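You operate a simulated robot arm through the tools that you are given. There is no shell and no other tool.

The job below is to be done with a simulated robot arm. You get a single attempt, and the scene is never put back.

JOB
Turn the socket switch off, plug in the blue plug, switch on again and swing the yellow lamp out.
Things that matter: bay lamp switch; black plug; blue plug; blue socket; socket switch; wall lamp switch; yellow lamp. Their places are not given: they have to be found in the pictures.

Only the result counts: the job must be done as asked and must still hold three seconds after the hand-in. Knocking over, shifting, dropping, spilling or breaking anything else fails it.

ROBOT AND FRAMES
A 7-joint arm with a fingered hand, fixed in place. Base frame: the origin is on the floor under the middle of its stand, x ahead of it, y to its left, z up. Units: m, rad, N and s.
It reaches about 1.333 m from its shoulder. Its first joint turns from -1.204 to 3.002 rad. Payload 5 kg.
The tool frame sits at the grasp point between the pads (the TCP): z along the fingers, y along the line on which they close. The tips reach 0.032 m beyond it. The gripper opens to 0.16 m; its body begins 0.089 m behind the TCP. The gripper is a hand of 3 fingers: y runs from the thumb to the fingers, the wrist lies at [0, 0, -0.252] in the tool frame, and closing takes about 1.5 s.
Orientation is that of the tool frame in the base frame, as [roll, pitch, yaw] about the fixed x, y, z axes, in that order (R = Rz(yaw) Ry(pitch) Rx(roll)). With the fingers straight down and closing along the base's y, the tool's x points along the base's -x, its y along +y and its z along -z.

CONTROLS
- The arm moves only by the tool arm_command. Its argument "increments" is a list of rows, each a list of 6 numbers: the shift along the tool's x, y, z in m, then the turn, a rotation vector about the tool's x, y, z in rad. In form: [[dx, dy, dz, rx, ry, rz], ...]. A call has 1 to 20 rows; each row shifts and turns the commanded pose from where the row before left it, along the tool's axes as they then stand. "fingers" is the finger opening in m, from 0 to 0.16, set as the call begins (left out, the last holds). A row lasts 0.2 s, in which the tool goes at most 0.05 m and 0.15 rad; a call with a longer step from one row to the next is refused whole, and so is a gripper value outside its range. Where a pose cannot be reached the arm comes as near as it can. A force on the tool above 40 N (or 10 N above the force at the start of the call, whichever is more), or a blocked arm, ends the call early, and 0.2 s more pass. The fingers move at their own pace (about 0.108 m/s each) and stop on an object; they squeeze with about 33 N. The grip force told is the motor's: it shows also when the fingers shut on nothing. Time passes only in rows, and 0.2 s behind the last, so rows that do not move let the fingers close. It gives the time, the measured TCP pose, the force on the tool (base axes), the opening and the grip force at its end, in the units of the frame above (readings bear some noise), with the torque about the TCP (base axes, N m) and any sound that the robot's microphone picked up.
- Cameras (640 x 400 px; columns grow to the right, rows downward): "scene" is fixed at [0.0482, 0.4991, 1.7508]; the picture's right is [-0.16, -0.99, 0.00], its down [-0.54, 0.09, -0.84] and it looks along [0.83, -0.13, -0.54] (base axes); focal length 341 px, centre (320, 200). "wrist" rides on the gripper at [0.065, -0.004, -0.116] in the tool frame; the picture's right is [0.06, 1.00, 0.00], its down [-0.87, 0.05, -0.49] and it looks along [-0.49, 0.03, 0.87] (tool axes); focal length 261 px, centre (320, 200).
- snapshot(camera): a new picture of that camera. It takes no simulated time.
- slide_trunk(by): slides the trunk up (or, below 0, down) by that many m; the arm rides with it, the base frame stays. It gives what a move gives, with no picture.
- curl_fingers(finger1, finger2, thumb_bend): sets how far each is bent, from 0 (flat) to 100 (curled in); at 30 the hand is open as for a grip, at 70 the pads meet at the TCP. One left out holds its place. A second passes; each finger stops where it meets its share of the squeeze, and holds until it gets a number again. A gripper value or a shape takes the hand back. It gives what a move gives, with no picture; readings hold the bend of each and the force on the fingers (four entries, about 0 where the hand has none), thumb and palm.
- grasp_type(shape): the hand has 3 fingers and takes this shape, open, in about a second: jaw (thumb against the fingers, like two jaws); tri (thumb and two fingers); tip (a fingertip pinch); poke (one finger out to press); point (the index stretched); flat (the hand flat); cup (the hand cupped); fist (a fist). The gripper value then closes the fingers along that shape, each until it touches; the sizes above hold for jaw. It gives what a move gives, with no picture.
- pixel_to_xyz(camera, pixels): for up to 12 pixels [column, row] of the newest picture of that camera ("zoom" is the newest enlarged one), the place [x, y, z] in the base frame of the surface seen there, good to about 0.003 m. It takes no simulated time.
- close_up(camera, box): a new picture of the part [left, top, right, bottom] of that camera's present view, enlarged. It takes no simulated time.
- finish_job(): hands the job in; it is judged then, once.

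Unless the task says otherwise, let go and move clear before handing in.

The tools are called after "Call:" as name(argument=value, ...) on one line, values as JSON. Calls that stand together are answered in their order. arm_command: Moves the arm, as the interface text tells. Its arguments: {"type":"object","properties":{"increments":{"type":"array"},"fingers":{"type":"number"}},"required":["increments"]} The other tools are called the same way: slide_trunk (by) moves the trunk up or down; grasp_type (shape) gives the hand a shape; curl_fingers (finger1, finger2, thumb_bend) moves the fingers one by one; snapshot (camera) takes a picture; pixel_to_xyz (camera, pixels) gives the place of the surface under pixels of a picture; close_up (camera, box) takes an enlarged picture of a part of a camera's view; finish_job () hands the job in.

At the start:

```text
clock: 0.0
eef_pos: [0.6933, -0.0181, 1.4527]
tool_rot: [3.14, 0.001, 3.141]
force: [0.3, -0.1, 0.4]
wrist_torque: [0.0, 0.01, -0.01]
grip_width: 0.1599
gripper_force: 0.0
shape: jaw
bend: [30.0, 30.0, 30.0]
finger forces: [0.1, 0.0, 0.1, 0.0, 0.1, 0.0]
trunk travel left (down, up): [-0.85, 0.09]
```

scene: 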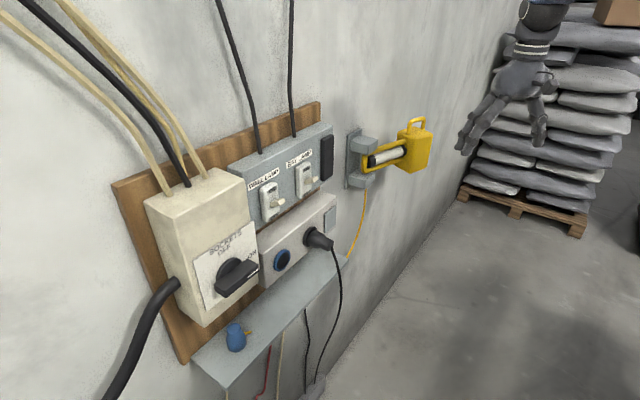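
wrist: 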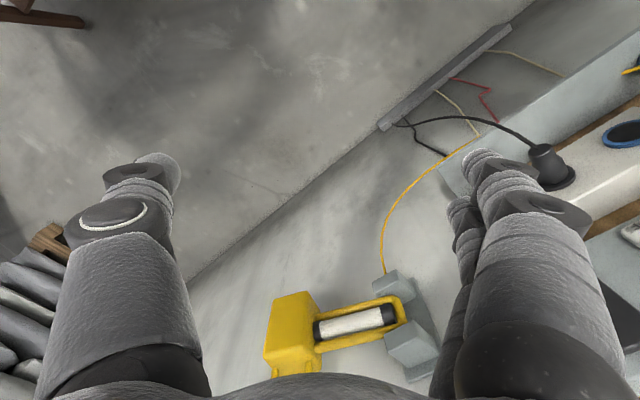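

The scene picture shows the cream box with the black rotary socket switch near (237,275), the blue socket near (282,260), the blue plug on the shelf near (236,338), the black plug at (320,240) and the yellow lamp near (400,150). I'll take enlarged views before moving.

Call:
close_up(camera="scene", box=[140, 160, 360, 390])

Call:
snapshot(camera="scene")

Call:
snapshot(camera="wrist")

```text
1.74 times, centred on (250, 275) of scene
```

zoom: 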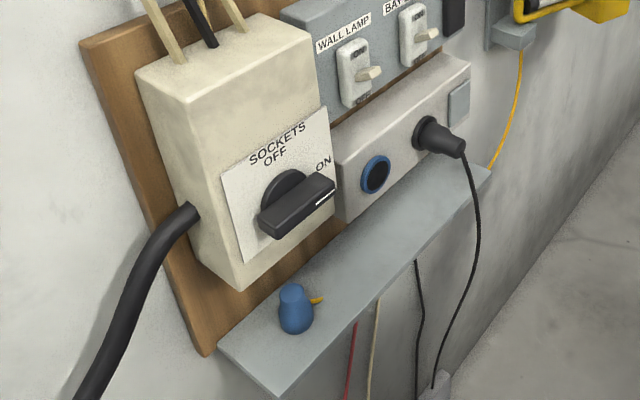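

```text
taken
```

scene: 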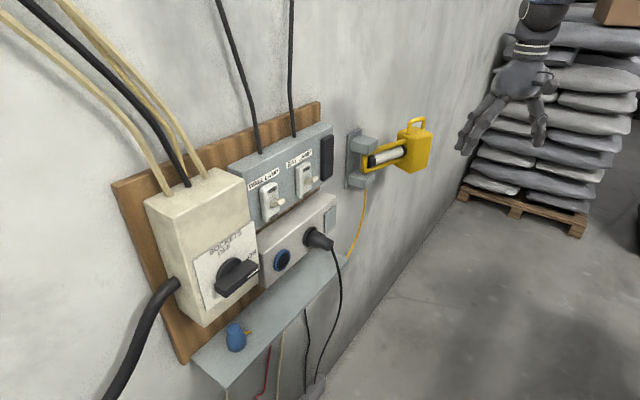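

```text
taken
```

wrist: 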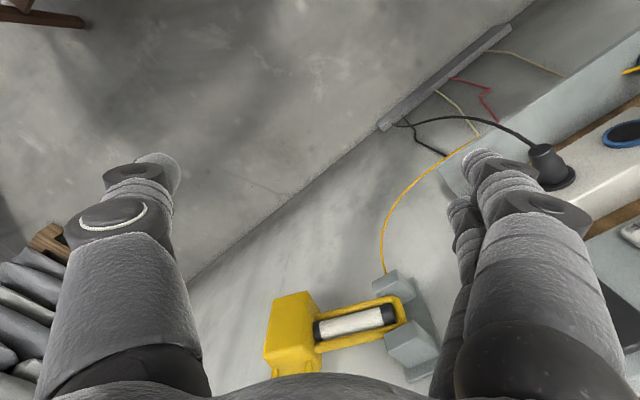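

The zoom shows the rotary handle pointing to ON at (310,205) and the blue plug upright on the shelf at (296,308). I'll measure places of the key surfaces.

Call:
pixel_to_xyz(camera="zoom", pixels=[[290, 185], [272, 222], [325, 185], [240, 190], [300, 130], [260, 245], [376, 172], [365, 175], [388, 168], [292, 291], [296, 315], [320, 299]])

Call:
pixel_to_xyz(camera="scene", pixels=[[150, 350], [400, 250], [340, 100], [225, 372], [345, 262], [250, 345], [270, 345], [195, 355], [415, 150], [365, 160], [385, 155], [352, 155]])

```text
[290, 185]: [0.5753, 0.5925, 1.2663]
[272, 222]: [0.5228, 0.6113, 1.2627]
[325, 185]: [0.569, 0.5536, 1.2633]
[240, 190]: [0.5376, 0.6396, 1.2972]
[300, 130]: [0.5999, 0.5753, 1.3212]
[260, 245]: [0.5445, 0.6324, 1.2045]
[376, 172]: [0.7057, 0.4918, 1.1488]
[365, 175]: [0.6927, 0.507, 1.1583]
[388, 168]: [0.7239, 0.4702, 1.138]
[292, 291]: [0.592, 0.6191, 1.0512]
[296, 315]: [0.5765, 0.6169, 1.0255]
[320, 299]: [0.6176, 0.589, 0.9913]
```

```text
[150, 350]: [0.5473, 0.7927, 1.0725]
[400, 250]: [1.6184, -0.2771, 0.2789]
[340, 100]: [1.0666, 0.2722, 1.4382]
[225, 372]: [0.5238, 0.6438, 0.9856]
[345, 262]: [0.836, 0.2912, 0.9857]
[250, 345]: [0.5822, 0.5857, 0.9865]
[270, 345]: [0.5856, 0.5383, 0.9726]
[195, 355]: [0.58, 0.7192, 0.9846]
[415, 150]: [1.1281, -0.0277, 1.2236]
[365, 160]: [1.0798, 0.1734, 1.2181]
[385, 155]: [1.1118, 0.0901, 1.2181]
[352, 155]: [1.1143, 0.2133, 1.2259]
```

The wall runs at 45° (x + y ≈ 1.34), and the switch, sockets and shelf stick out from it toward the robot. I'll zoom in on the plug, the switch, and the lamp.

Call:
close_up(camera="scene", box=[210, 310, 270, 360])

Call:
close_up(camera="scene", box=[340, 105, 450, 195])

Call:
close_up(camera="scene", box=[255, 220, 345, 285])

Call:
close_up(camera="scene", box=[190, 215, 270, 310])

```text
8.00 times, centred on (240, 335) of scene
```

zoom: 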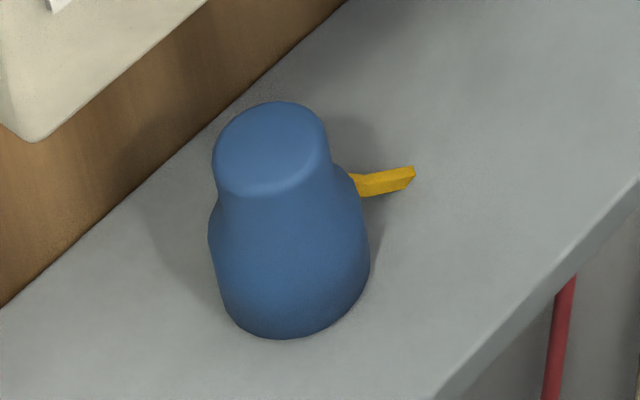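

```text
4.44 times, centred on (395, 150) of scene
```

zoom: 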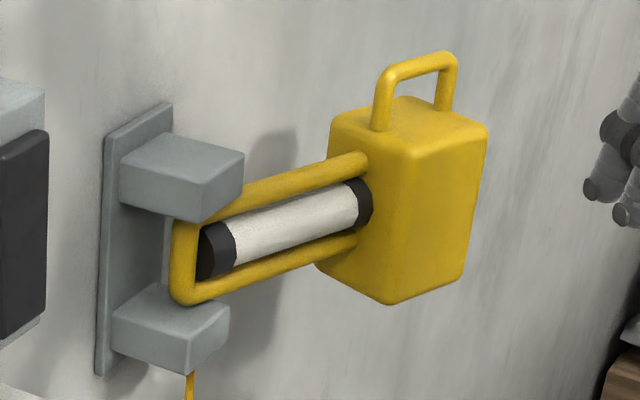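

```text
6.15 times, centred on (300, 252) of scene
```

zoom: 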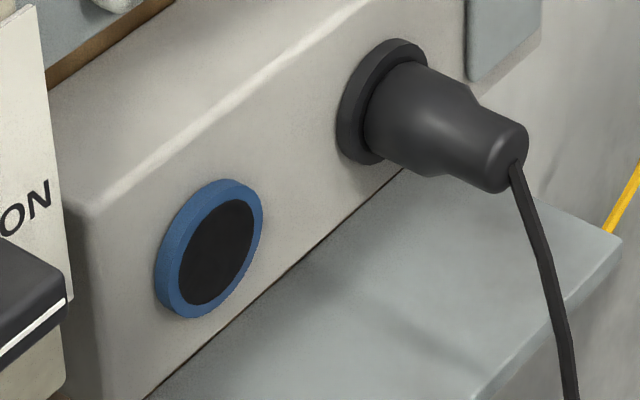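

```text
4.21 times, centred on (230, 262) of scene
```

zoom: 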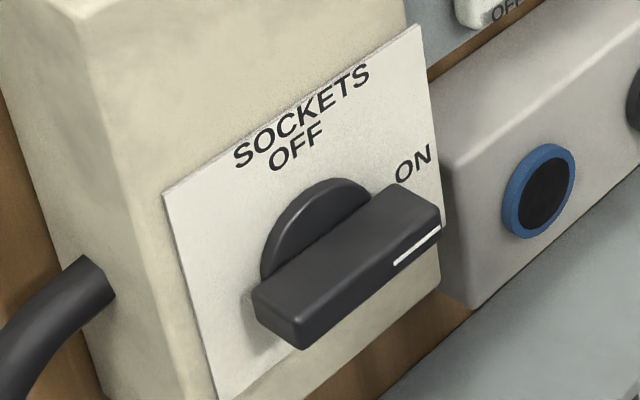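

The last zoom shows the handle bar from (280,330) to (430,205) with the disc behind it, its white mark pointing at ON. I'll measure the handle, plate, and socket corners from this zoom.

Call:
pixel_to_xyz(camera="zoom", pixels=[[262, 295], [298, 340], [400, 190], [436, 215], [435, 230], [300, 322], [345, 235], [370, 268], [300, 210], [520, 225], [565, 160], [545, 190]])

Call:
close_up(camera="scene", box=[255, 220, 345, 285])

```text
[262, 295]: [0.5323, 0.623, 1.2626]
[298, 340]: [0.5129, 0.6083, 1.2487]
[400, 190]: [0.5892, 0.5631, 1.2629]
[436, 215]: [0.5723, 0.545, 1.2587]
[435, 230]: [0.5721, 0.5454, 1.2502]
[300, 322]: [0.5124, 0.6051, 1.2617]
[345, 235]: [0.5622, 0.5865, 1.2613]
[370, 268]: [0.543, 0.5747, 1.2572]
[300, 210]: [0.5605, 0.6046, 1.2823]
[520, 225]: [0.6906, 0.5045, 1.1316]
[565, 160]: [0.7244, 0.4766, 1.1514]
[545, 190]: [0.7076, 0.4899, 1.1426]
```

```text
6.15 times, centred on (300, 252) of scene
```

zoom: 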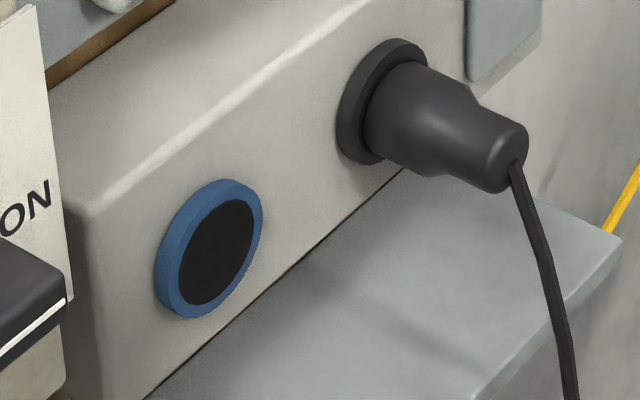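

The socket ring's outline in this zoom is around (160,270)–(262,215), with the black plug's body at (430,110)–(515,160). I'll measure both for a reference of the seated depth.

Call:
pixel_to_xyz(camera="zoom", pixels=[[228, 188], [188, 308], [168, 275], [257, 215], [215, 250], [120, 300], [300, 150], [355, 145], [400, 60], [400, 120], [500, 170], [460, 110]])

Call:
close_up(camera="scene", box=[210, 310, 270, 360])

```text
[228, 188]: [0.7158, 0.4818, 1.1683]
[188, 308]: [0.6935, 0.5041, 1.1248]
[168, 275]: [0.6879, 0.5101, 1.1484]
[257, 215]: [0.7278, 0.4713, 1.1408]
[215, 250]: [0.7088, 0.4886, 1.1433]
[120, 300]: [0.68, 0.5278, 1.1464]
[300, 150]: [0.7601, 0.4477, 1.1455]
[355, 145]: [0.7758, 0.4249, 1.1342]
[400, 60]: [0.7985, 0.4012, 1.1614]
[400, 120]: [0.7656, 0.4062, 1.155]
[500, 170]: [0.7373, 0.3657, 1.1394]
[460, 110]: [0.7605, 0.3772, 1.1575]
```

```text
8.00 times, centred on (240, 335) of scene
```

zoom: 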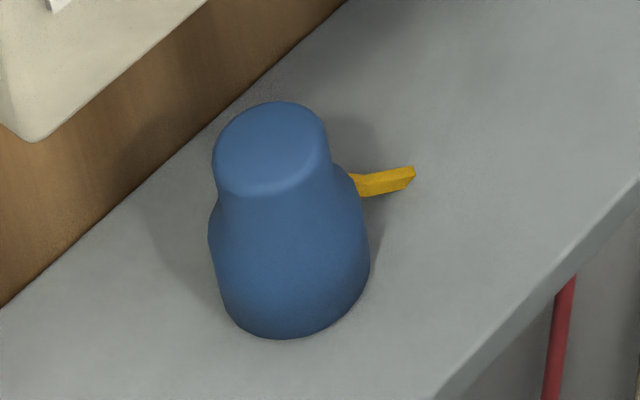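

I'll measure the plug's outline: top rim (270,115)/(320,185), widest part (365,250), base (290,335), and the yellow tab (358,183)/(408,175).

Call:
pixel_to_xyz(camera="zoom", pixels=[[270, 150], [270, 106], [220, 150], [322, 150], [270, 190], [225, 290], [362, 270], [290, 332], [285, 240], [362, 185], [405, 178], [385, 183]])

Call:
close_up(camera="wrist", box=[340, 20, 640, 220])

```text
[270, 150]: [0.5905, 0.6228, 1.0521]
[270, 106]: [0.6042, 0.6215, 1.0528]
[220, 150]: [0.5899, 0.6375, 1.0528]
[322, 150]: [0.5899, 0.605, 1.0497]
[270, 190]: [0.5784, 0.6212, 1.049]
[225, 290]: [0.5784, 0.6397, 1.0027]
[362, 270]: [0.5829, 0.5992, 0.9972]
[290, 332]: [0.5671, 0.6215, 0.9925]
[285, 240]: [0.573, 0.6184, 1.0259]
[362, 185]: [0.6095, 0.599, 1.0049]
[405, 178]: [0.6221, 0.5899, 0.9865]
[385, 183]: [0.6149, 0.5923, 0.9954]
```

```text
2.00 times, centred on (490, 120) of wrist
```

zoom: 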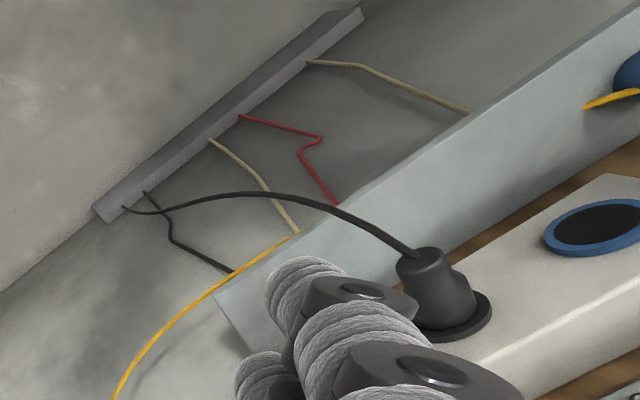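

The plug stands nose-down at about (0.590, 0.6205), top z≈1.052, near or below the cream box. I'll measure the box's underside, the shelf's edges, and the other objects to check clearances.

Call:
close_up(camera="scene", box=[140, 160, 360, 390])

Call:
pixel_to_xyz(camera="zoom", pixels=[[240, 285], [200, 255], [330, 220], [345, 215], [345, 205], [440, 160], [272, 393], [480, 182], [222, 345], [490, 165], [150, 75], [300, 35]])

Call:
pixel_to_xyz(camera="zoom", pixels=[[350, 75], [370, 74], [410, 38], [430, 34], [320, 60], [450, 20], [425, 160], [345, 145], [465, 75], [185, 225], [150, 240], [100, 380]])

```text
1.74 times, centred on (250, 275) of scene
```

zoom: 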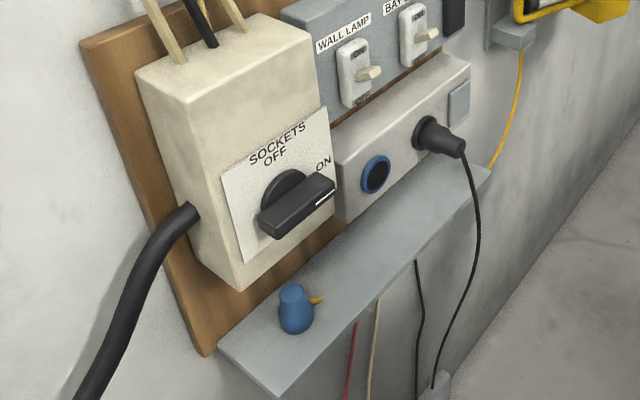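

```text
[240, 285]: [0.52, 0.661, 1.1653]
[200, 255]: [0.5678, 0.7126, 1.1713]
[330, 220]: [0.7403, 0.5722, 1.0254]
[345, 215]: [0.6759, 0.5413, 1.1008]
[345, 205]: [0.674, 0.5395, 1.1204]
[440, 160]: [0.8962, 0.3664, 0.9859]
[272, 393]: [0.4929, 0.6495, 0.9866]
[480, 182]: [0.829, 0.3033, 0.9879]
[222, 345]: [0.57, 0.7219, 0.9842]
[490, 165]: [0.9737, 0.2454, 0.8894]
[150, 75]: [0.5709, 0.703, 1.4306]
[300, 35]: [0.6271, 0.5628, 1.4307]
```

```text
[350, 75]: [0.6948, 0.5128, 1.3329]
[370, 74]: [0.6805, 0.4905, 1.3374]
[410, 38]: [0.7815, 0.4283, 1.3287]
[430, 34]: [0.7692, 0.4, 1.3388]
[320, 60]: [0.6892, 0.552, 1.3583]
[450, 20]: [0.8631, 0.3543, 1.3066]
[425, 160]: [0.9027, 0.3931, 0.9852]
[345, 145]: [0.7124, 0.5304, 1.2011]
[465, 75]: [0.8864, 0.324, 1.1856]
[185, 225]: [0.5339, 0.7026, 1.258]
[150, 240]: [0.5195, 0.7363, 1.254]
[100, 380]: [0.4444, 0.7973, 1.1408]
```

Measurements give: shelf top z≈0.986 out to d≈0.146 from the wall, box underside z≈1.163, handle bar centred near u=-0.024 (u along the wall), z≈1.253, socket centre u≈0.154, z≈1.144. I'll move the hand over in front of the panel, well clear of it, and turn it 45° to square with the wall.

Call:
arm_command(increments=[[0.02, 0.037, 0.015, 0, 0, 0], [0.02, 0.037, 0.015, 0, 0, 0], [0.02, 0.037, 0.015, 0, 0, 0], [0.02, 0.037, 0.015, 0, 0, 0], [0.02, 0.037, 0.015, 0, 0, 0], [0.02, 0.037, 0.015, 0, 0, 0], [0.02, 0.037, 0.015, 0, 0, 0], [0.02, 0.037, 0.015, 0, 0, 0], [0.02, 0.037, 0.015, 0, 0, 0], [0.02, 0.037, 0.015, 0, 0, 0], [0, 0, 0, 0, 0, -0.1309], [0, 0, 0, 0, 0, -0.1309], [0, 0, 0, 0, 0, -0.1309], [0, 0, 0, 0, 0, -0.1309], [0, 0, 0, 0, 0, -0.1309], [0, 0, 0, 0, 0, -0.1309]])

```text
clock: 3.4
eef_pos: [0.4929, 0.3524, 1.3025]
tool_rot: [3.141, 0.001, -2.355]
force: [0.1, 0.1, -0.1]
wrist_torque: [0.03, -0.01, -0.02]
grip_width: 0.16
gripper_force: 0.0
shape: jaw
bend: [30.0, 30.0, 30.0]
finger forces: [0.0, 0.0, 0.0, 0.0, 0.0, 0.0]
trunk travel left (down, up): [-0.85, 0.09]
```

The hand arrived at (0.493, 0.352, 1.3025) with the yaw as planned. Next I pitch it up toward the wall in steps and look.

Call:
arm_command(increments=[[0, 0, 0, 0, -0.1428, 0], [0, 0, 0, 0, -0.1428, 0], [0, 0, 0, 0, -0.1428, 0], [0, 0, 0, 0, -0.1428, 0], [0, 0, 0, 0, -0.1428, 0], [0, 0, 0, 0, -0.1428, 0], [0, 0, 0, 0, -0.1428, 0], [0, 0, 0, 0, -0.1428, 0], [0, 0, 0, 0, -0.1428, 0], [0, 0, 0, 0, -0.1428, 0], [0, 0, 0, 0, -0.1428, 0]])

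Call:
snapshot(camera="wrist")

Call:
snapshot(camera="scene")

```text
clock: 5.8
eef_pos: [0.4893, 0.3749, 1.3079]
tool_rot: [2.983, 1.426, -2.43]
force: [-1.7, -0.8, -4.3]
wrist_torque: [0.28, -0.27, -0.07]
grip_width: 0.16
gripper_force: 0.0
shape: jaw
bend: [30.0, 30.0, 30.0]
finger forces: [0.0, 0.0, 0.0, 0.0, 0.0, 0.0]
out of reach, approached as far as the arm can: row 10, 11
trunk travel left (down, up): [-0.85, 0.09]
```

```text
taken
```

wrist: 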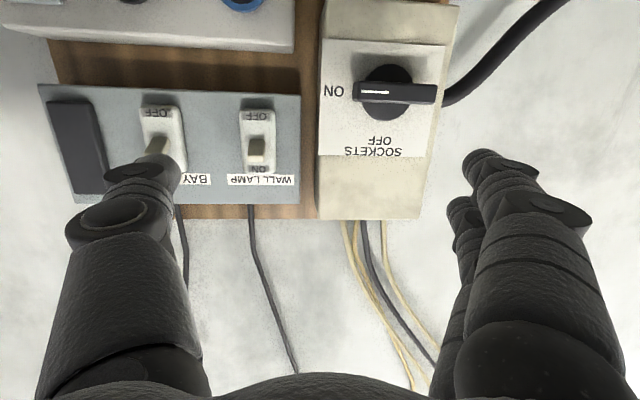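

```text
taken
```

scene: 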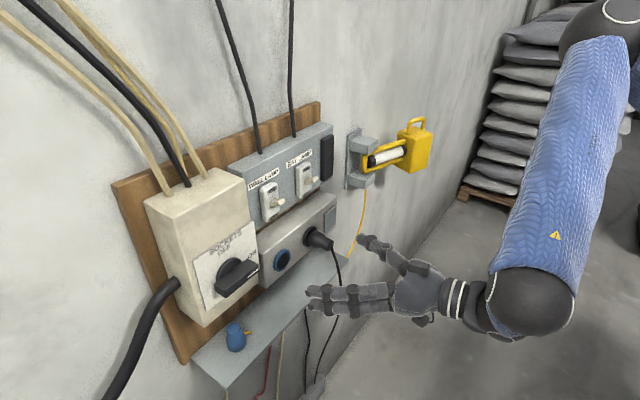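

The pitch stopped short at the wrist's bend limit (forearm coming down from above), and the wrist view is upside down, as expected with the camera under the hand. Lowering the trunk should flatten the forearm and free the wrist, so I'll slide it down 0.3 m.

Call:
slide_trunk(by=-0.3)

```text
clock: 8.8
eef_pos: [0.4878, 0.379, 1.0063]
tool_rot: [2.988, 1.422, -2.427]
force: [-0.6, -0.3, -0.3]
wrist_torque: [-0.04, 0.0, 0.01]
grip_width: 0.1602
gripper_force: 0.2
shape: jaw
bend: [30.0, 30.0, 30.0]
finger forces: [0.0, 0.0, 0.0, 0.0, 0.0, 0.0]
trunk travel left (down, up): [-0.55, 0.39]
```

The hand dropped to z=1.006 with the trunk. I'll raise it back by 0.3 m (tool -x is up) so the forearm flattens.

Call:
arm_command(increments=[[-0.04, 0, 0, 0, 0, 0], [-0.04, 0, 0, 0, 0, 0], [-0.04, 0, 0, 0, 0, 0], [-0.04, 0, 0, 0, 0, 0], [-0.04, 0, 0, 0, 0, 0], [-0.04, 0, 0, 0, 0, 0], [0, 0, 0, 0, 0, 0]])

Call:
snapshot(camera="scene")

```text
clock: 10.4
eef_pos: [0.5186, 0.3997, 1.2437]
tool_rot: [2.988, 1.423, -2.426]
force: [-0.1, -0.5, 0.2]
wrist_torque: [-0.02, 0.0, -0.01]
grip_width: 0.1601
gripper_force: 0.1
shape: jaw
bend: [30.0, 30.0, 30.0]
finger forces: [0.0, 0.1, 0.0, 0.0, 0.0, 0.1]
trunk travel left (down, up): [-0.55, 0.39]
```

```text
taken
```

scene: 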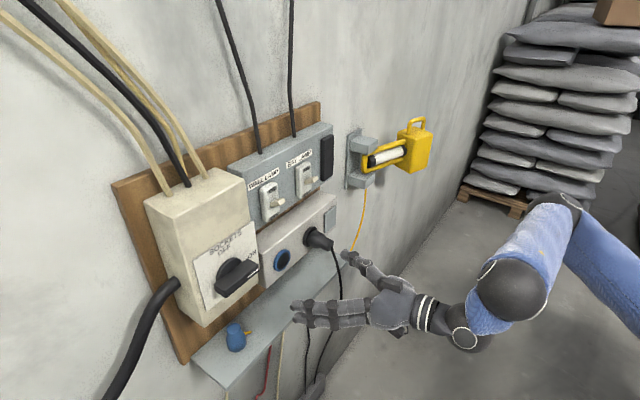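

The commanded pose reset to the reached one, so I've worked out the small correction to square with the wall. I'll apply it, roll +90° so the fingers close vertically, and shift to in front of the handle at about 0.26 m from the wall.

Call:
arm_command(increments=[[0, 0, 0, 0.042, -0.0735, -0.0082], [0, 0, 0, 0.042, -0.0735, -0.0082], [0, 0, 0, 0, 0, 0.1428], [0, 0, 0, 0, 0, 0.1428], [0, 0, 0, 0, 0, 0.1428], [0, 0, 0, 0, 0, 0.1428], [0, 0, 0, 0, 0, 0.1428], [0, 0, 0, 0, 0, 0.1428], [0, 0, 0, 0, 0, 0.1428], [0, 0, 0, 0, 0, 0.1428], [0, 0, 0, 0, 0, 0.1428], [0, 0, 0, 0, 0, 0.1428], [0, 0, 0, 0, 0, 0.1428], [0.0359, 0.003, 0.0128, 0, 0, 0], [0.0359, 0.003, 0.0128, 0, 0, 0], [0.0359, 0.003, 0.0128, 0, 0, 0]])

Call:
snapshot(camera="wrist")

Call:
snapshot(camera="scene")

```text
clock: 13.8
eef_pos: [0.4936, 0.5158, 1.2551]
tool_rot: [1.571, 0.0, 2.362]
force: [0.1, 0.5, 0.4]
wrist_torque: [0.0, -0.01, -0.03]
grip_width: 0.16
gripper_force: 0.0
shape: jaw
bend: [30.0, 30.0, 30.0]
finger forces: [0.1, 0.0, 0.0, 0.0, 0.0, 0.1]
out of reach, approached as far as the arm can: row 12, 13, 14, 15, 16
trunk travel left (down, up): [-0.55, 0.39]
```

```text
taken
```

wrist: 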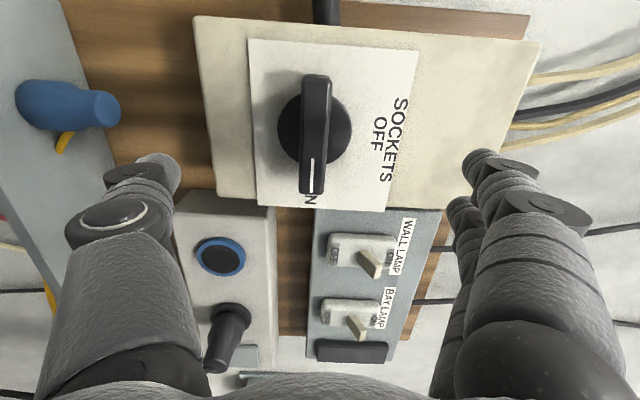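

```text
taken
```

scene: 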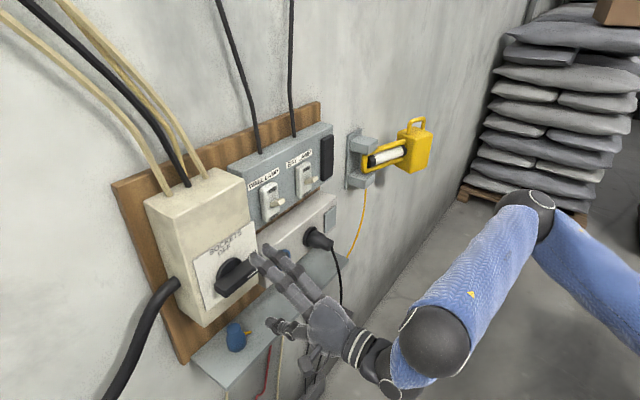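

The hand is square to the wall with fingers closing vertically; the wrist view shows the handle bar from (315,78) to (312,192) on its disc, pointing to ON. I'll measure the bar, disc, socket and the plug's tab from this new viewpoint.

Call:
pixel_to_xyz(camera="wrist", pixels=[[316, 80], [313, 190], [303, 130], [327, 130], [314, 135], [285, 128], [346, 130], [220, 257], [199, 257], [241, 257], [220, 240], [220, 274]])

Call:
close_up(camera="wrist", box=[0, 50, 160, 170])

Call:
close_up(camera="wrist", box=[170, 200, 290, 380])

```text
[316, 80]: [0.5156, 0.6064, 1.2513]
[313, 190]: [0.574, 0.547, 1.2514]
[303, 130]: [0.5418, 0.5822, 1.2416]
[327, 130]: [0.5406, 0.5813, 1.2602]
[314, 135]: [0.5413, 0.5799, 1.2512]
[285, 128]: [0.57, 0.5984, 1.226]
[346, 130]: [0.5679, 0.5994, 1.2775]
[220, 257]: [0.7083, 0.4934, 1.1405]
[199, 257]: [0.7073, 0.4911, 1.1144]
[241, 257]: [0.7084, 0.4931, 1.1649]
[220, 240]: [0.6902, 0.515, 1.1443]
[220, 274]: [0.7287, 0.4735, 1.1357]
```

```text
3.33 times, centred on (80, 110) of wrist
```

zoom: 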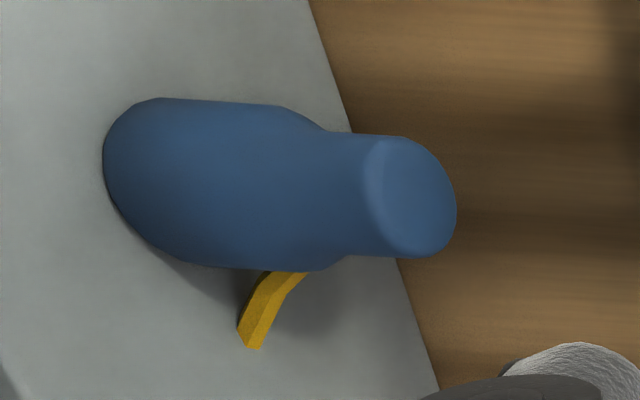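

```text
2.22 times, centred on (230, 290) of wrist
```

zoom: 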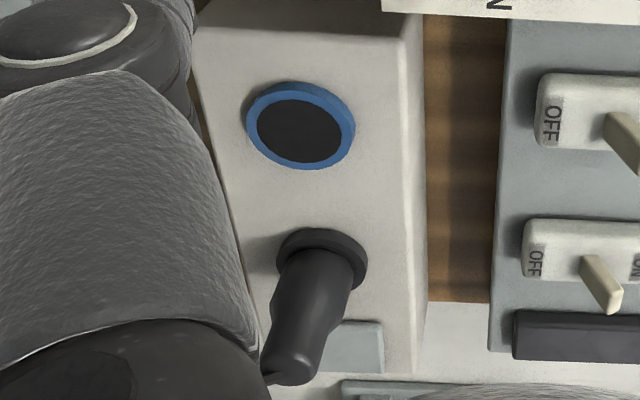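

The bar is centred at u≈-0.023, z≈1.251, front at d≈0.155; the yellow piece on the plug is a thin bent stub on its right side, which I'll keep the fingers off. I'll narrow the fingers to 0.09 m and advance toward the handle, stopping about 2 cm short.

Call:
arm_command(increments=[[0.0036, -0.0016, 0.02, 0, 0, 0], [0.0036, -0.0016, 0.02, 0, 0, 0], [0, 0, 0.02, 0, -0.006, 0], [0, 0, 0, 0, 0, 0]], fingers=0.09)

Call:
snapshot(camera="wrist")

Call:
close_up(camera="scene", box=[180, 190, 380, 330])

```text
clock: 14.8
eef_pos: [0.5322, 0.5598, 1.2519]
tool_rot: [1.571, 0.0, 2.349]
force: [-0.7, 0.1, -0.1]
wrist_torque: [0.01, -0.01, 0.0]
grip_width: 0.0903
gripper_force: 0.0
shape: jaw
bend: [71.0, 71.0, 70.0]
finger forces: [0.0, 0.0, 0.1, 0.0, 0.0, 0.0]
trunk travel left (down, up): [-0.55, 0.39]
```

```text
taken
```

wrist: 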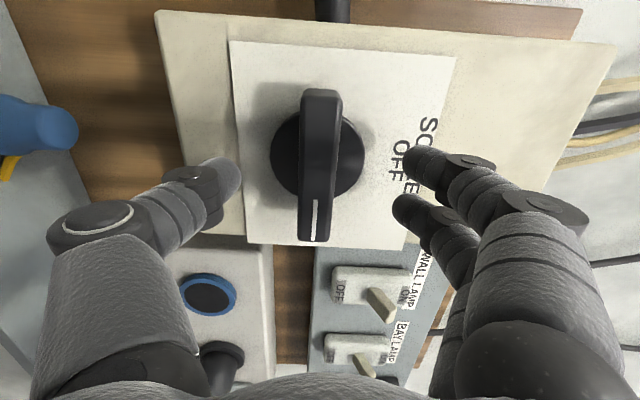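

```text
2.86 times, centred on (280, 260) of scene
```

zoom: 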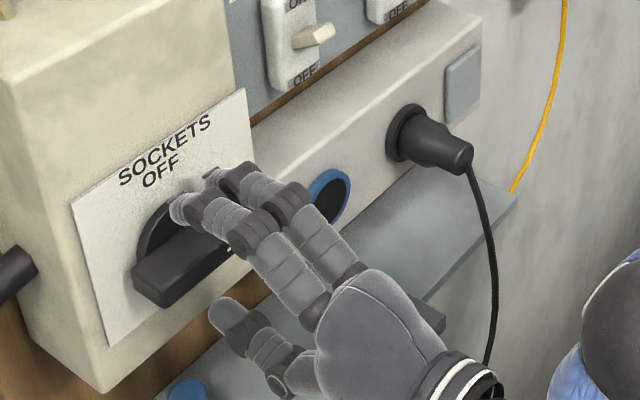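

The fingers straddle the handle vertically at d≈0.175 in both views, with two fingers above and the thumb below. I'll check where the fingertips actually are versus the bar before closing.

Call:
pixel_to_xyz(camera="zoom", pixels=[[180, 210], [195, 205], [215, 182], [235, 180], [218, 308], [235, 318], [165, 290]])

Call:
pixel_to_xyz(camera="wrist", pixels=[[230, 180], [415, 160], [405, 208], [319, 130], [319, 200]])

```text
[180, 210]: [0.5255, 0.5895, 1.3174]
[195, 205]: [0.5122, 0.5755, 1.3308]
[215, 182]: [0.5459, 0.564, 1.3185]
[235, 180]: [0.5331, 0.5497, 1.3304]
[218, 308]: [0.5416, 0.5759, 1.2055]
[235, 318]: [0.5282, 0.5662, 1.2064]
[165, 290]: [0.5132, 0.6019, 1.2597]
```

```text
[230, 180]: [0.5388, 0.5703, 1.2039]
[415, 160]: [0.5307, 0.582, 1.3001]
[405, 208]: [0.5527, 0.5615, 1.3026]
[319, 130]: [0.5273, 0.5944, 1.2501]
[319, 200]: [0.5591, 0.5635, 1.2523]
```

The fingertips are at d≈0.158, two above at u≈-0.045/-0.013 and the thumb below at u≈-0.024, nicely bracketing the bar. I'll advance the last 2.2 cm and then close onto the bar.

Call:
arm_command(increments=[[0.003, 0, 0.011, 0, 0, 0], [0, 0, 0.011, 0, 0, 0], [0, 0, 0, 0, 0, 0]])

Call:
arm_command(increments=[[0, 0, 0, 0, 0, 0], [0, 0, 0, 0, 0, 0], [0, 0, 0, 0, 0, 0], [0, 0, 0, 0, 0, 0], [0, 0, 0, 0, 0, 0]], fingers=0.0)

Call:
snapshot(camera="wrist")

```text
clock: 15.6
eef_pos: [0.5477, 0.578, 1.2533]
tool_rot: [1.572, -0.001, 2.348]
force: [0.9, 0.0, -0.2]
wrist_torque: [0.04, -0.01, -0.01]
grip_width: 0.0904
gripper_force: 0.0
shape: jaw
bend: [71.0, 71.0, 70.0]
finger forces: [0.0, 0.1, 0.0, 0.0, 0.0, 0.0]
trunk travel left (down, up): [-0.55, 0.39]
```

```text
clock: 16.8
eef_pos: [0.547, 0.578, 1.2517]
tool_rot: [1.57, 0.0, 2.349]
force: [-5.2, -4.1, 7.2]
wrist_torque: [0.36, -0.27, 0.06]
grip_width: 0.039
gripper_force: 32.9
shape: jaw
bend: [73.0, 73.0, 70.0]
finger forces: [16.7, 17.5, 0.0, 0.1, 25.5, 0.0]
trunk travel left (down, up): [-0.55, 0.39]
```

```text
taken
```

wrist: 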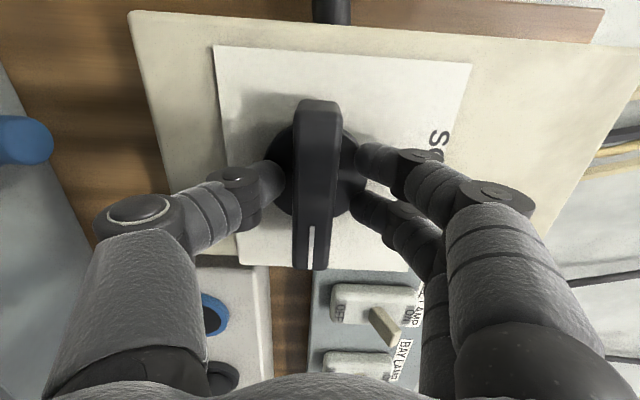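

The grip closed at 0.039 m, wider than the 2 cm bar, so the tips are probably pinching the round disc behind it. I'll reopen slightly, back off 1.2 cm and close again on the bar itself.

Call:
arm_command(increments=[[0, 0, 0, 0, 0, 0], [0, 0, 0, 0, 0, 0], [0, 0, -0.012, 0, 0, 0], [0, 0, 0, 0, 0, 0]], fingers=0.08)

Call:
arm_command(increments=[[0, 0, 0, 0, 0, 0], [0, 0, 0, 0, 0, 0], [0, 0, 0, 0, 0, 0], [0, 0, 0, 0, 0, 0], [0, 0, 0, 0, 0, 0]], fingers=0.0)

Call:
snapshot(camera="wrist")

Call:
close_up(camera="scene", box=[180, 190, 380, 330])

```text
clock: 17.8
eef_pos: [0.5402, 0.5709, 1.251]
tool_rot: [1.571, 0.003, 2.35]
force: [-0.3, -0.4, -0.6]
wrist_torque: [0.0, 0.0, -0.02]
grip_width: 0.0791
gripper_force: 0.1
shape: jaw
bend: [72.0, 72.0, 70.0]
finger forces: [0.0, 0.0, 0.1, 0.0, 0.0, 0.1]
trunk travel left (down, up): [-0.55, 0.39]
```

```text
clock: 19.0
eef_pos: [0.5408, 0.5715, 1.2514]
tool_rot: [1.572, 0.001, 2.348]
force: [0.5, 2.7, -0.4]
wrist_torque: [0.01, -0.04, -0.03]
grip_width: 0.0161
gripper_force: 32.8
shape: jaw
bend: [72.0, 72.0, 70.0]
finger forces: [14.6, 14.7, 0.0, 0.0, 29.3, 0.0]
trunk travel left (down, up): [-0.55, 0.39]
```

```text
taken
```

wrist: 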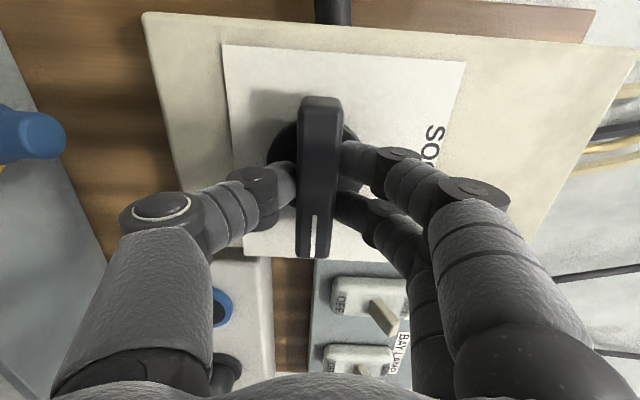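

```text
2.86 times, centred on (280, 260) of scene
```

zoom: 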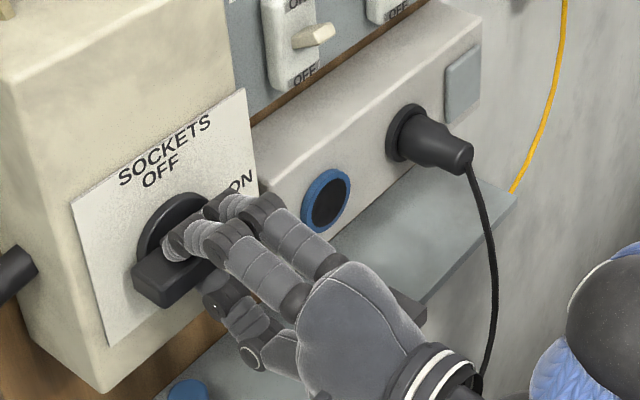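

The grip now holds the bar itself (0.016 m, balanced forces of about 15/15/29 N). I'll turn it counter-clockwise, first about 40°, watching force and torque.

Call:
arm_command(increments=[[0, 0, 0, 0, 0, -0.12], [0, 0, 0, 0, 0, -0.12], [0, 0, 0, 0, 0, -0.12], [0, 0, 0, 0, 0, -0.12], [0, 0, 0, 0, 0, -0.12], [0, 0, 0, 0, 0, -0.12]])

Call:
snapshot(camera="wrist")

```text
clock: 20.4
eef_pos: [0.5397, 0.5719, 1.2504]
tool_rot: [1.573, 0.722, 2.35]
force: [1.7, 1.3, -3.8]
wrist_torque: [0.01, 0.05, 0.04]
grip_width: 0.0161
gripper_force: 32.9
shape: jaw
bend: [72.0, 72.0, 70.0]
finger forces: [14.6, 14.7, 0.0, 0.0, 31.8, 0.1]
trunk travel left (down, up): [-0.55, 0.39]
```

```text
taken
```

wrist: 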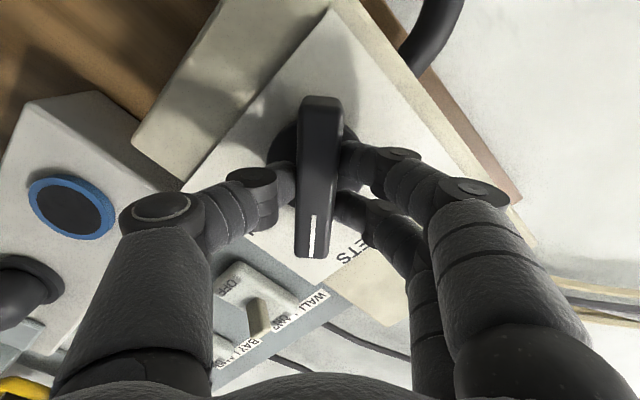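

The bar is turning with the hand (0.72 rad so far, low forces). I'll finish the turn to OFF.

Call:
arm_command(increments=[[0, 0, 0, 0, 0, -0.13], [0, 0, 0, 0, 0, -0.13], [0, 0, 0, 0, 0, -0.13], [0, 0, 0, 0, 0, -0.13], [0, 0, 0, 0, 0, -0.13], [0, 0, 0, 0, 0, -0.13], [0, 0, 0, 0, 0, -0.08], [0, 0, 0, 0, 0, 0]])

Call:
snapshot(camera="wrist")

Call:
close_up(camera="scene", box=[180, 190, 380, 330])

```text
clock: 22.2
eef_pos: [0.5397, 0.5723, 1.2499]
tool_rot: [-1.801, 1.557, -1.023]
force: [-2.2, -11.2, -31.9]
wrist_torque: [-0.32, 0.56, -0.11]
grip_width: 0.0161
gripper_force: 33.7
shape: jaw
bend: [72.0, 72.0, 70.0]
finger forces: [16.0, 14.9, 0.1, 0.1, 36.8, 0.1]
trunk travel left (down, up): [-0.55, 0.39]
```

```text
taken
```

wrist: 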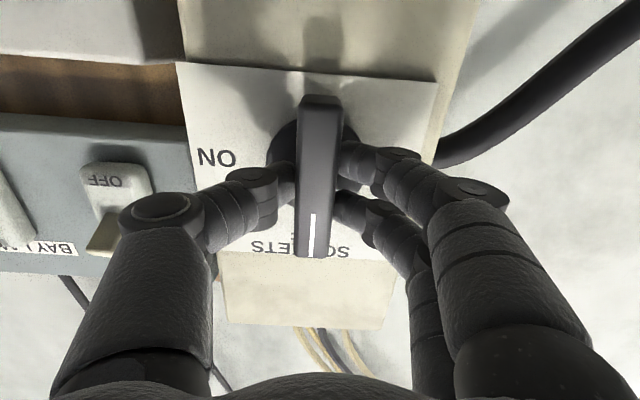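

```text
2.86 times, centred on (280, 260) of scene
```

zoom: 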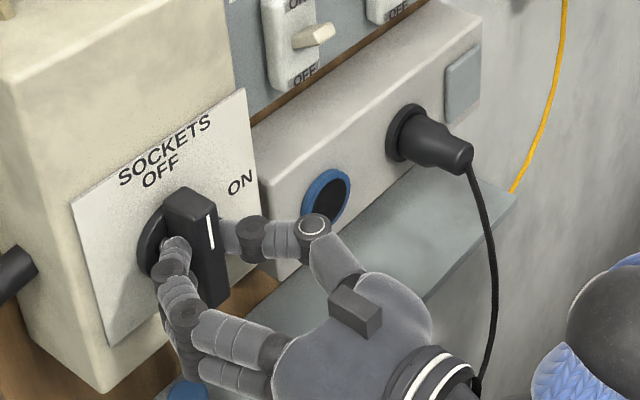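

The white mark is now at the top pointing to OFF in both pictures, and the force rose as if the stop was met. I'll release and back off to check it stays there.

Call:
arm_command(increments=[[0, 0, 0, 0, 0, 0], [0, 0, 0, 0, 0, 0], [0, 0, 0, 0, 0, 0], [0, 0, -0.03, 0, 0, 0], [0, 0, -0.03, 0, 0, 0], [0, 0, -0.03, 0, 0, 0]], fingers=0.09)

Call:
snapshot(camera="wrist")

Call:
snapshot(camera="scene")

```text
clock: 23.6
eef_pos: [0.4758, 0.5094, 1.2508]
tool_rot: [-1.597, 1.56, -0.818]
force: [-0.4, -0.9, 0.0]
wrist_torque: [-0.01, -0.03, 0.02]
grip_width: 0.0892
gripper_force: 0.1
shape: jaw
bend: [72.0, 72.0, 70.0]
finger forces: [0.0, 0.0, 0.1, 0.0, 0.0, 0.0]
trunk travel left (down, up): [-0.55, 0.39]
```

```text
taken
```

wrist: 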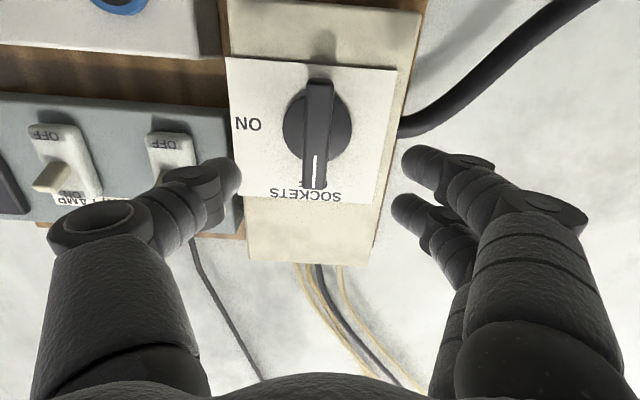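

```text
taken
```

scene: 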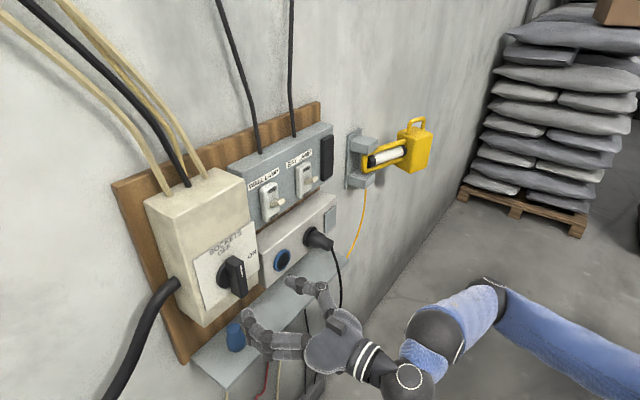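

The handle stays upright on OFF. I'll zoom and measure the bar's ends to confirm its angle.

Call:
close_up(camera="wrist", box=[220, 50, 400, 220])

Call:
pixel_to_xyz(camera="wrist", pixels=[[319, 86], [314, 184], [302, 120], [331, 120], [232, 65], [392, 75], [255, 130], [290, 120], [348, 120]])

```text
2.35 times, centred on (310, 135) of wrist
```

zoom: 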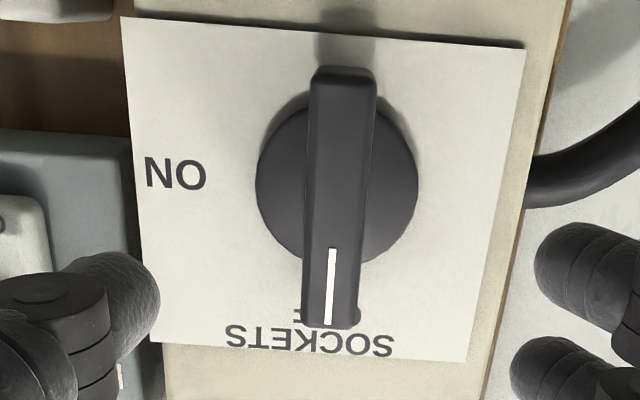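

```text
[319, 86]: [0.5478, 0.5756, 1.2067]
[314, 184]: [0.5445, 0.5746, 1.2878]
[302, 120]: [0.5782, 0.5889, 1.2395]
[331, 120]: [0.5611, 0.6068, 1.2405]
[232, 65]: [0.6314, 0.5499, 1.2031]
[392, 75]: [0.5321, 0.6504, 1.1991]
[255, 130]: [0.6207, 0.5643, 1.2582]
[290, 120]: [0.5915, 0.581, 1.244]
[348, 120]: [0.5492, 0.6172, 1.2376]
```

The bar reads vertical within about 1–2° (u -0.020 at the bottom, -0.021 at the top), so the switch is OFF. Next I'll pitch the hand 45° down and drop to the line that leads in under the box to the plug, still about 20 cm back.

Call:
arm_command(increments=[[0, 0, 0, -0.0064, 0, 0.0108], [0, 0, 0, 0, 0.1309, 0], [0, 0, 0, 0, 0.1309, 0], [0, 0, 0, 0, 0.1309, 0], [0, 0, 0, 0, 0.1309, 0], [0, 0, 0, 0, 0.1309, 0], [0, 0, 0, 0, 0.1309, 0], [0.0198, -0.0009, 0.0254, 0, 0, 0], [0.0198, -0.0009, 0.0254, 0, 0, 0], [0, 0, 0, 0, 0, 0]], fingers=0.1)

Call:
snapshot(camera="wrist")

Call:
snapshot(camera="scene")

```text
clock: 25.8
eef_pos: [0.5206, 0.4998, 1.1899]
tool_rot: [-3.121, 1.119, -2.415]
force: [-0.5, -0.7, -0.1]
wrist_torque: [0.01, 0.02, 0.05]
grip_width: 0.0997
gripper_force: 0.1
shape: jaw
bend: [71.0, 71.0, 69.0]
finger forces: [0.0, 0.0, 0.1, 0.1, 0.1, 0.0]
out of reach, approached as far as the arm can: row 3, 4, 5, 6, 7
trunk travel left (down, up): [-0.55, 0.39]
```

```text
taken
```

wrist: 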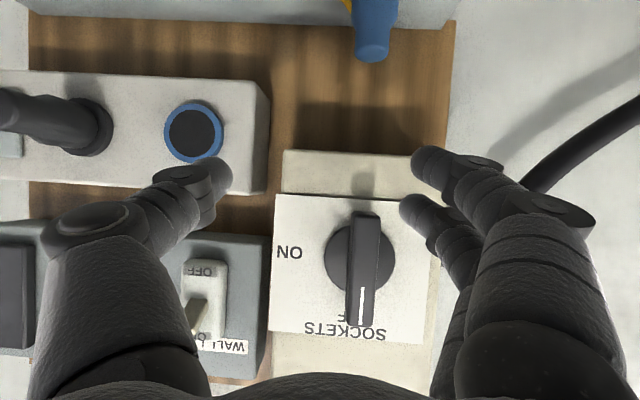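

```text
taken
```

scene: 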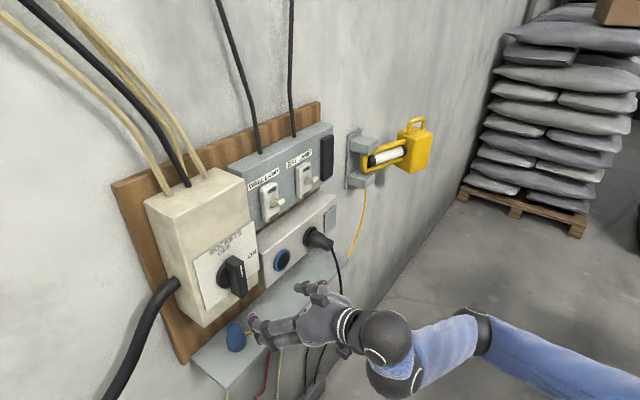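

The wrist hit its other bend limit at only 26° down because the forearm now lies low; the trunk needs to be somewhat higher for this pitch. I'll back off 5 cm and raise the trunk 0.15 m.

Call:
arm_command(increments=[[0, 0, -0.03, 0, 0, 0], [0, 0, -0.03, 0, 0, 0]])

Call:
slide_trunk(by=0.17)

```text
clock: 26.4
eef_pos: [0.4794, 0.4611, 1.2168]
tool_rot: [-3.121, 1.118, -2.412]
force: [-0.4, 0.1, -0.5]
wrist_torque: [0.0, 0.03, -0.03]
grip_width: 0.0995
gripper_force: 0.1
shape: jaw
bend: [71.0, 71.0, 69.0]
finger forces: [0.0, 0.1, 0.0, 0.0, 0.0, 0.1]
trunk travel left (down, up): [-0.55, 0.39]
```

```text
clock: 28.3
eef_pos: [0.4786, 0.4618, 1.3864]
tool_rot: [-3.119, 1.118, -2.416]
force: [-0.4, -0.1, 0.1]
wrist_torque: [-0.01, -0.01, 0.0]
grip_width: 0.0997
gripper_force: 0.1
shape: jaw
bend: [71.0, 71.0, 69.0]
finger forces: [0.0, 0.0, 0.1, 0.0, 0.1, 0.1]
trunk travel left (down, up): [-0.72, 0.22]
```

The trunk is up with the hand at z=1.386 and clear of the panel. I'll pitch on to 45° down and drop to the approach line.

Call:
arm_command(increments=[[0, 0, 0, -0.0228, 0.1112, -0.0125], [0, 0, 0, -0.0228, 0.1112, -0.0125], [0, 0, 0, -0.0228, 0.1112, -0.0125], [0.0226, 0.0068, 0.0338, 0, 0, 0], [0.0226, 0.0068, 0.0338, 0, 0, 0], [0.0226, 0.0068, 0.0338, 0, 0, 0], [0.0226, 0.0068, 0.0338, 0, 0, 0], [0.0226, 0.0068, 0.0338, 0, 0, 0], [0, 0, 0, 0, 0, 0]])

Call:
snapshot(camera="wrist")

Call:
snapshot(camera="scene")

```text
clock: 29.9
eef_pos: [0.5654, 0.4967, 1.245]
tool_rot: [-2.971, 1.05, -2.273]
force: [-25.0, -23.4, 7.3]
wrist_torque: [0.55, 0.17, 2.11]
grip_width: 0.0983
gripper_force: 0.0
shape: jaw
bend: [70.0, 73.0, 69.0]
finger forces: [0.1, 34.9, 0.0, 0.0, 0.1, 0.0]
out of reach, approached as far as the arm can: row 1, 2, 3
trunk travel left (down, up): [-0.72, 0.22]
stopped in row 7: the force on the tool passed its limit at 53 N (the readings are from after the stop); the commanded pose is now the measured one
```

```text
taken
```

wrist: 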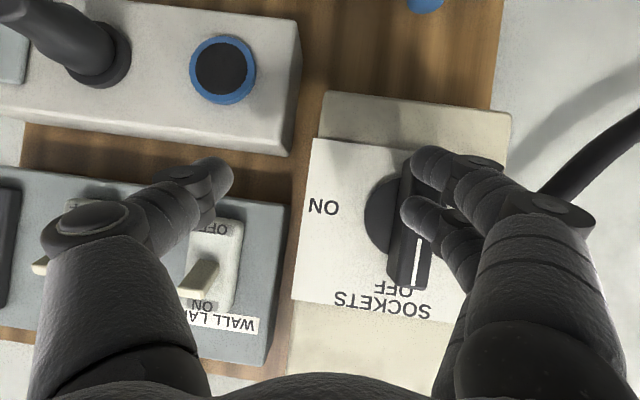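

```text
taken
```

scene: 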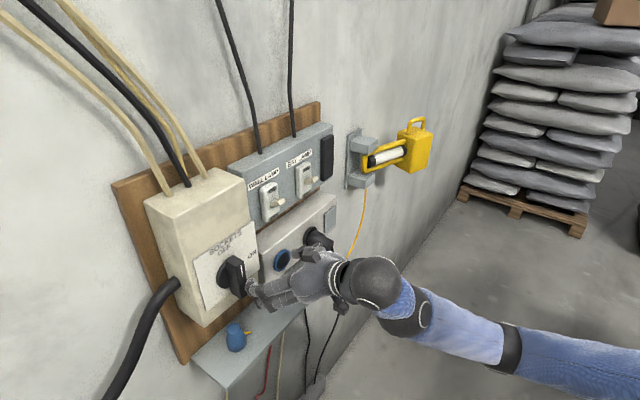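

The arm again couldn't pitch fully, so the following shifts went astray and finger 2 pressed on the front of the handle (35 N). I'll back straight off and then check that the handle still sits at OFF.

Call:
arm_command(increments=[[0, 0, -0.03, 0, 0, 0], [0, 0, -0.03, 0, 0, 0], [0, 0, -0.03, 0, 0, 0], [0, 0, -0.03, 0, 0, 0]])

Call:
snapshot(camera="wrist")

Call:
close_up(camera="scene", box=[180, 190, 380, 330])

```text
clock: 31.1
eef_pos: [0.5107, 0.4187, 1.2791]
tool_rot: [-2.935, 1.018, -2.275]
force: [-0.3, -0.1, 0.1]
wrist_torque: [0.02, -0.01, 0.0]
grip_width: 0.0999
gripper_force: 0.0
shape: jaw
bend: [70.0, 71.0, 69.0]
finger forces: [0.0, 0.1, 0.0, 0.1, 0.1, 0.0]
trunk travel left (down, up): [-0.72, 0.22]
stopped in row 4: the arm was blocked; the commanded pose is now the measured one
```

```text
taken
```

wrist: 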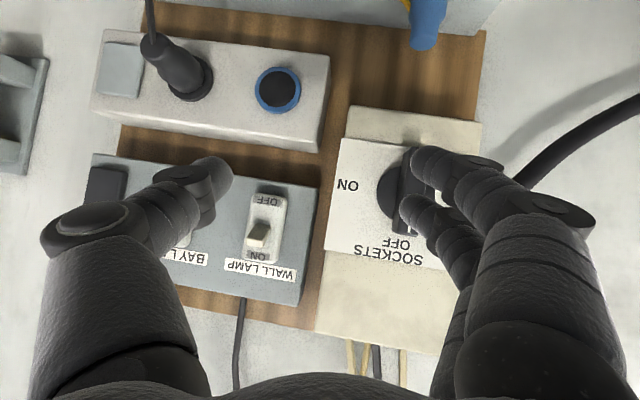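

```text
2.86 times, centred on (280, 260) of scene
```

zoom: 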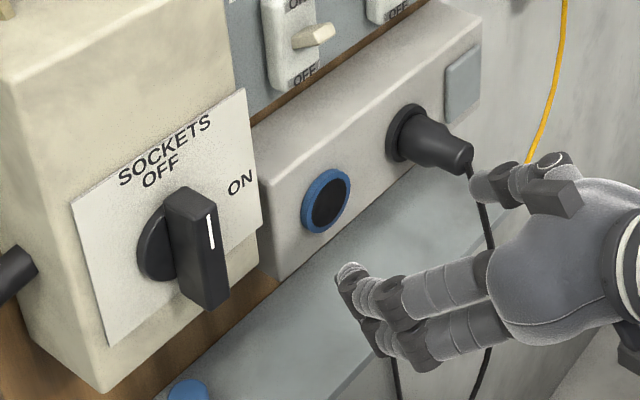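

The handle is still at OFF (white mark on top). I'll raise the trunk another 0.17 m so the forearm slopes down, then set the 45° pitch in a separate call and verify it before any shift.

Call:
slide_trunk(by=0.17)

```text
clock: 33.0
eef_pos: [0.5094, 0.4203, 1.4481]
tool_rot: [-2.933, 1.016, -2.276]
force: [-0.3, 1.1, 0.2]
wrist_torque: [0.02, 0.0, 0.01]
grip_width: 0.1
gripper_force: 0.0
shape: jaw
bend: [70.0, 71.0, 69.0]
finger forces: [0.0, 0.0, 0.0, 0.0, 0.1, 0.0]
trunk travel left (down, up): [-0.89, 0.05]
```

I'll lower the hand 0.15 m straight down first (it stays ~0.29 m off the wall), then turn to the 45° pitch.

Call:
arm_command(increments=[[0.0319, 0.0041, 0.0193, 0, 0, 0], [0.0319, 0.0041, 0.0193, 0, 0, 0], [0.0319, 0.0041, 0.0193, 0, 0, 0], [0.0319, 0.0041, 0.0193, 0, 0, 0], [0, 0, 0, -0.0723, 0.1173, 0.0129], [0, 0, 0, -0.0723, 0.1173, 0.0129], [0, 0, 0, 0, 0, 0]])

```text
clock: 34.6
eef_pos: [0.5916, 0.3475, 1.2746]
tool_rot: [-2.867, 0.77, -2.246]
force: [-0.4, 0.1, 0.0]
wrist_torque: [0.01, 0.01, 0.0]
grip_width: 0.1001
gripper_force: 0.1
shape: jaw
bend: [70.0, 70.0, 69.0]
finger forces: [0.0, 0.1, 0.0, 0.0, 0.0, 0.0]
trunk travel left (down, up): [-0.89, 0.05]
stopped in row 7: the arm was blocked; the commanded pose is now the measured one
```

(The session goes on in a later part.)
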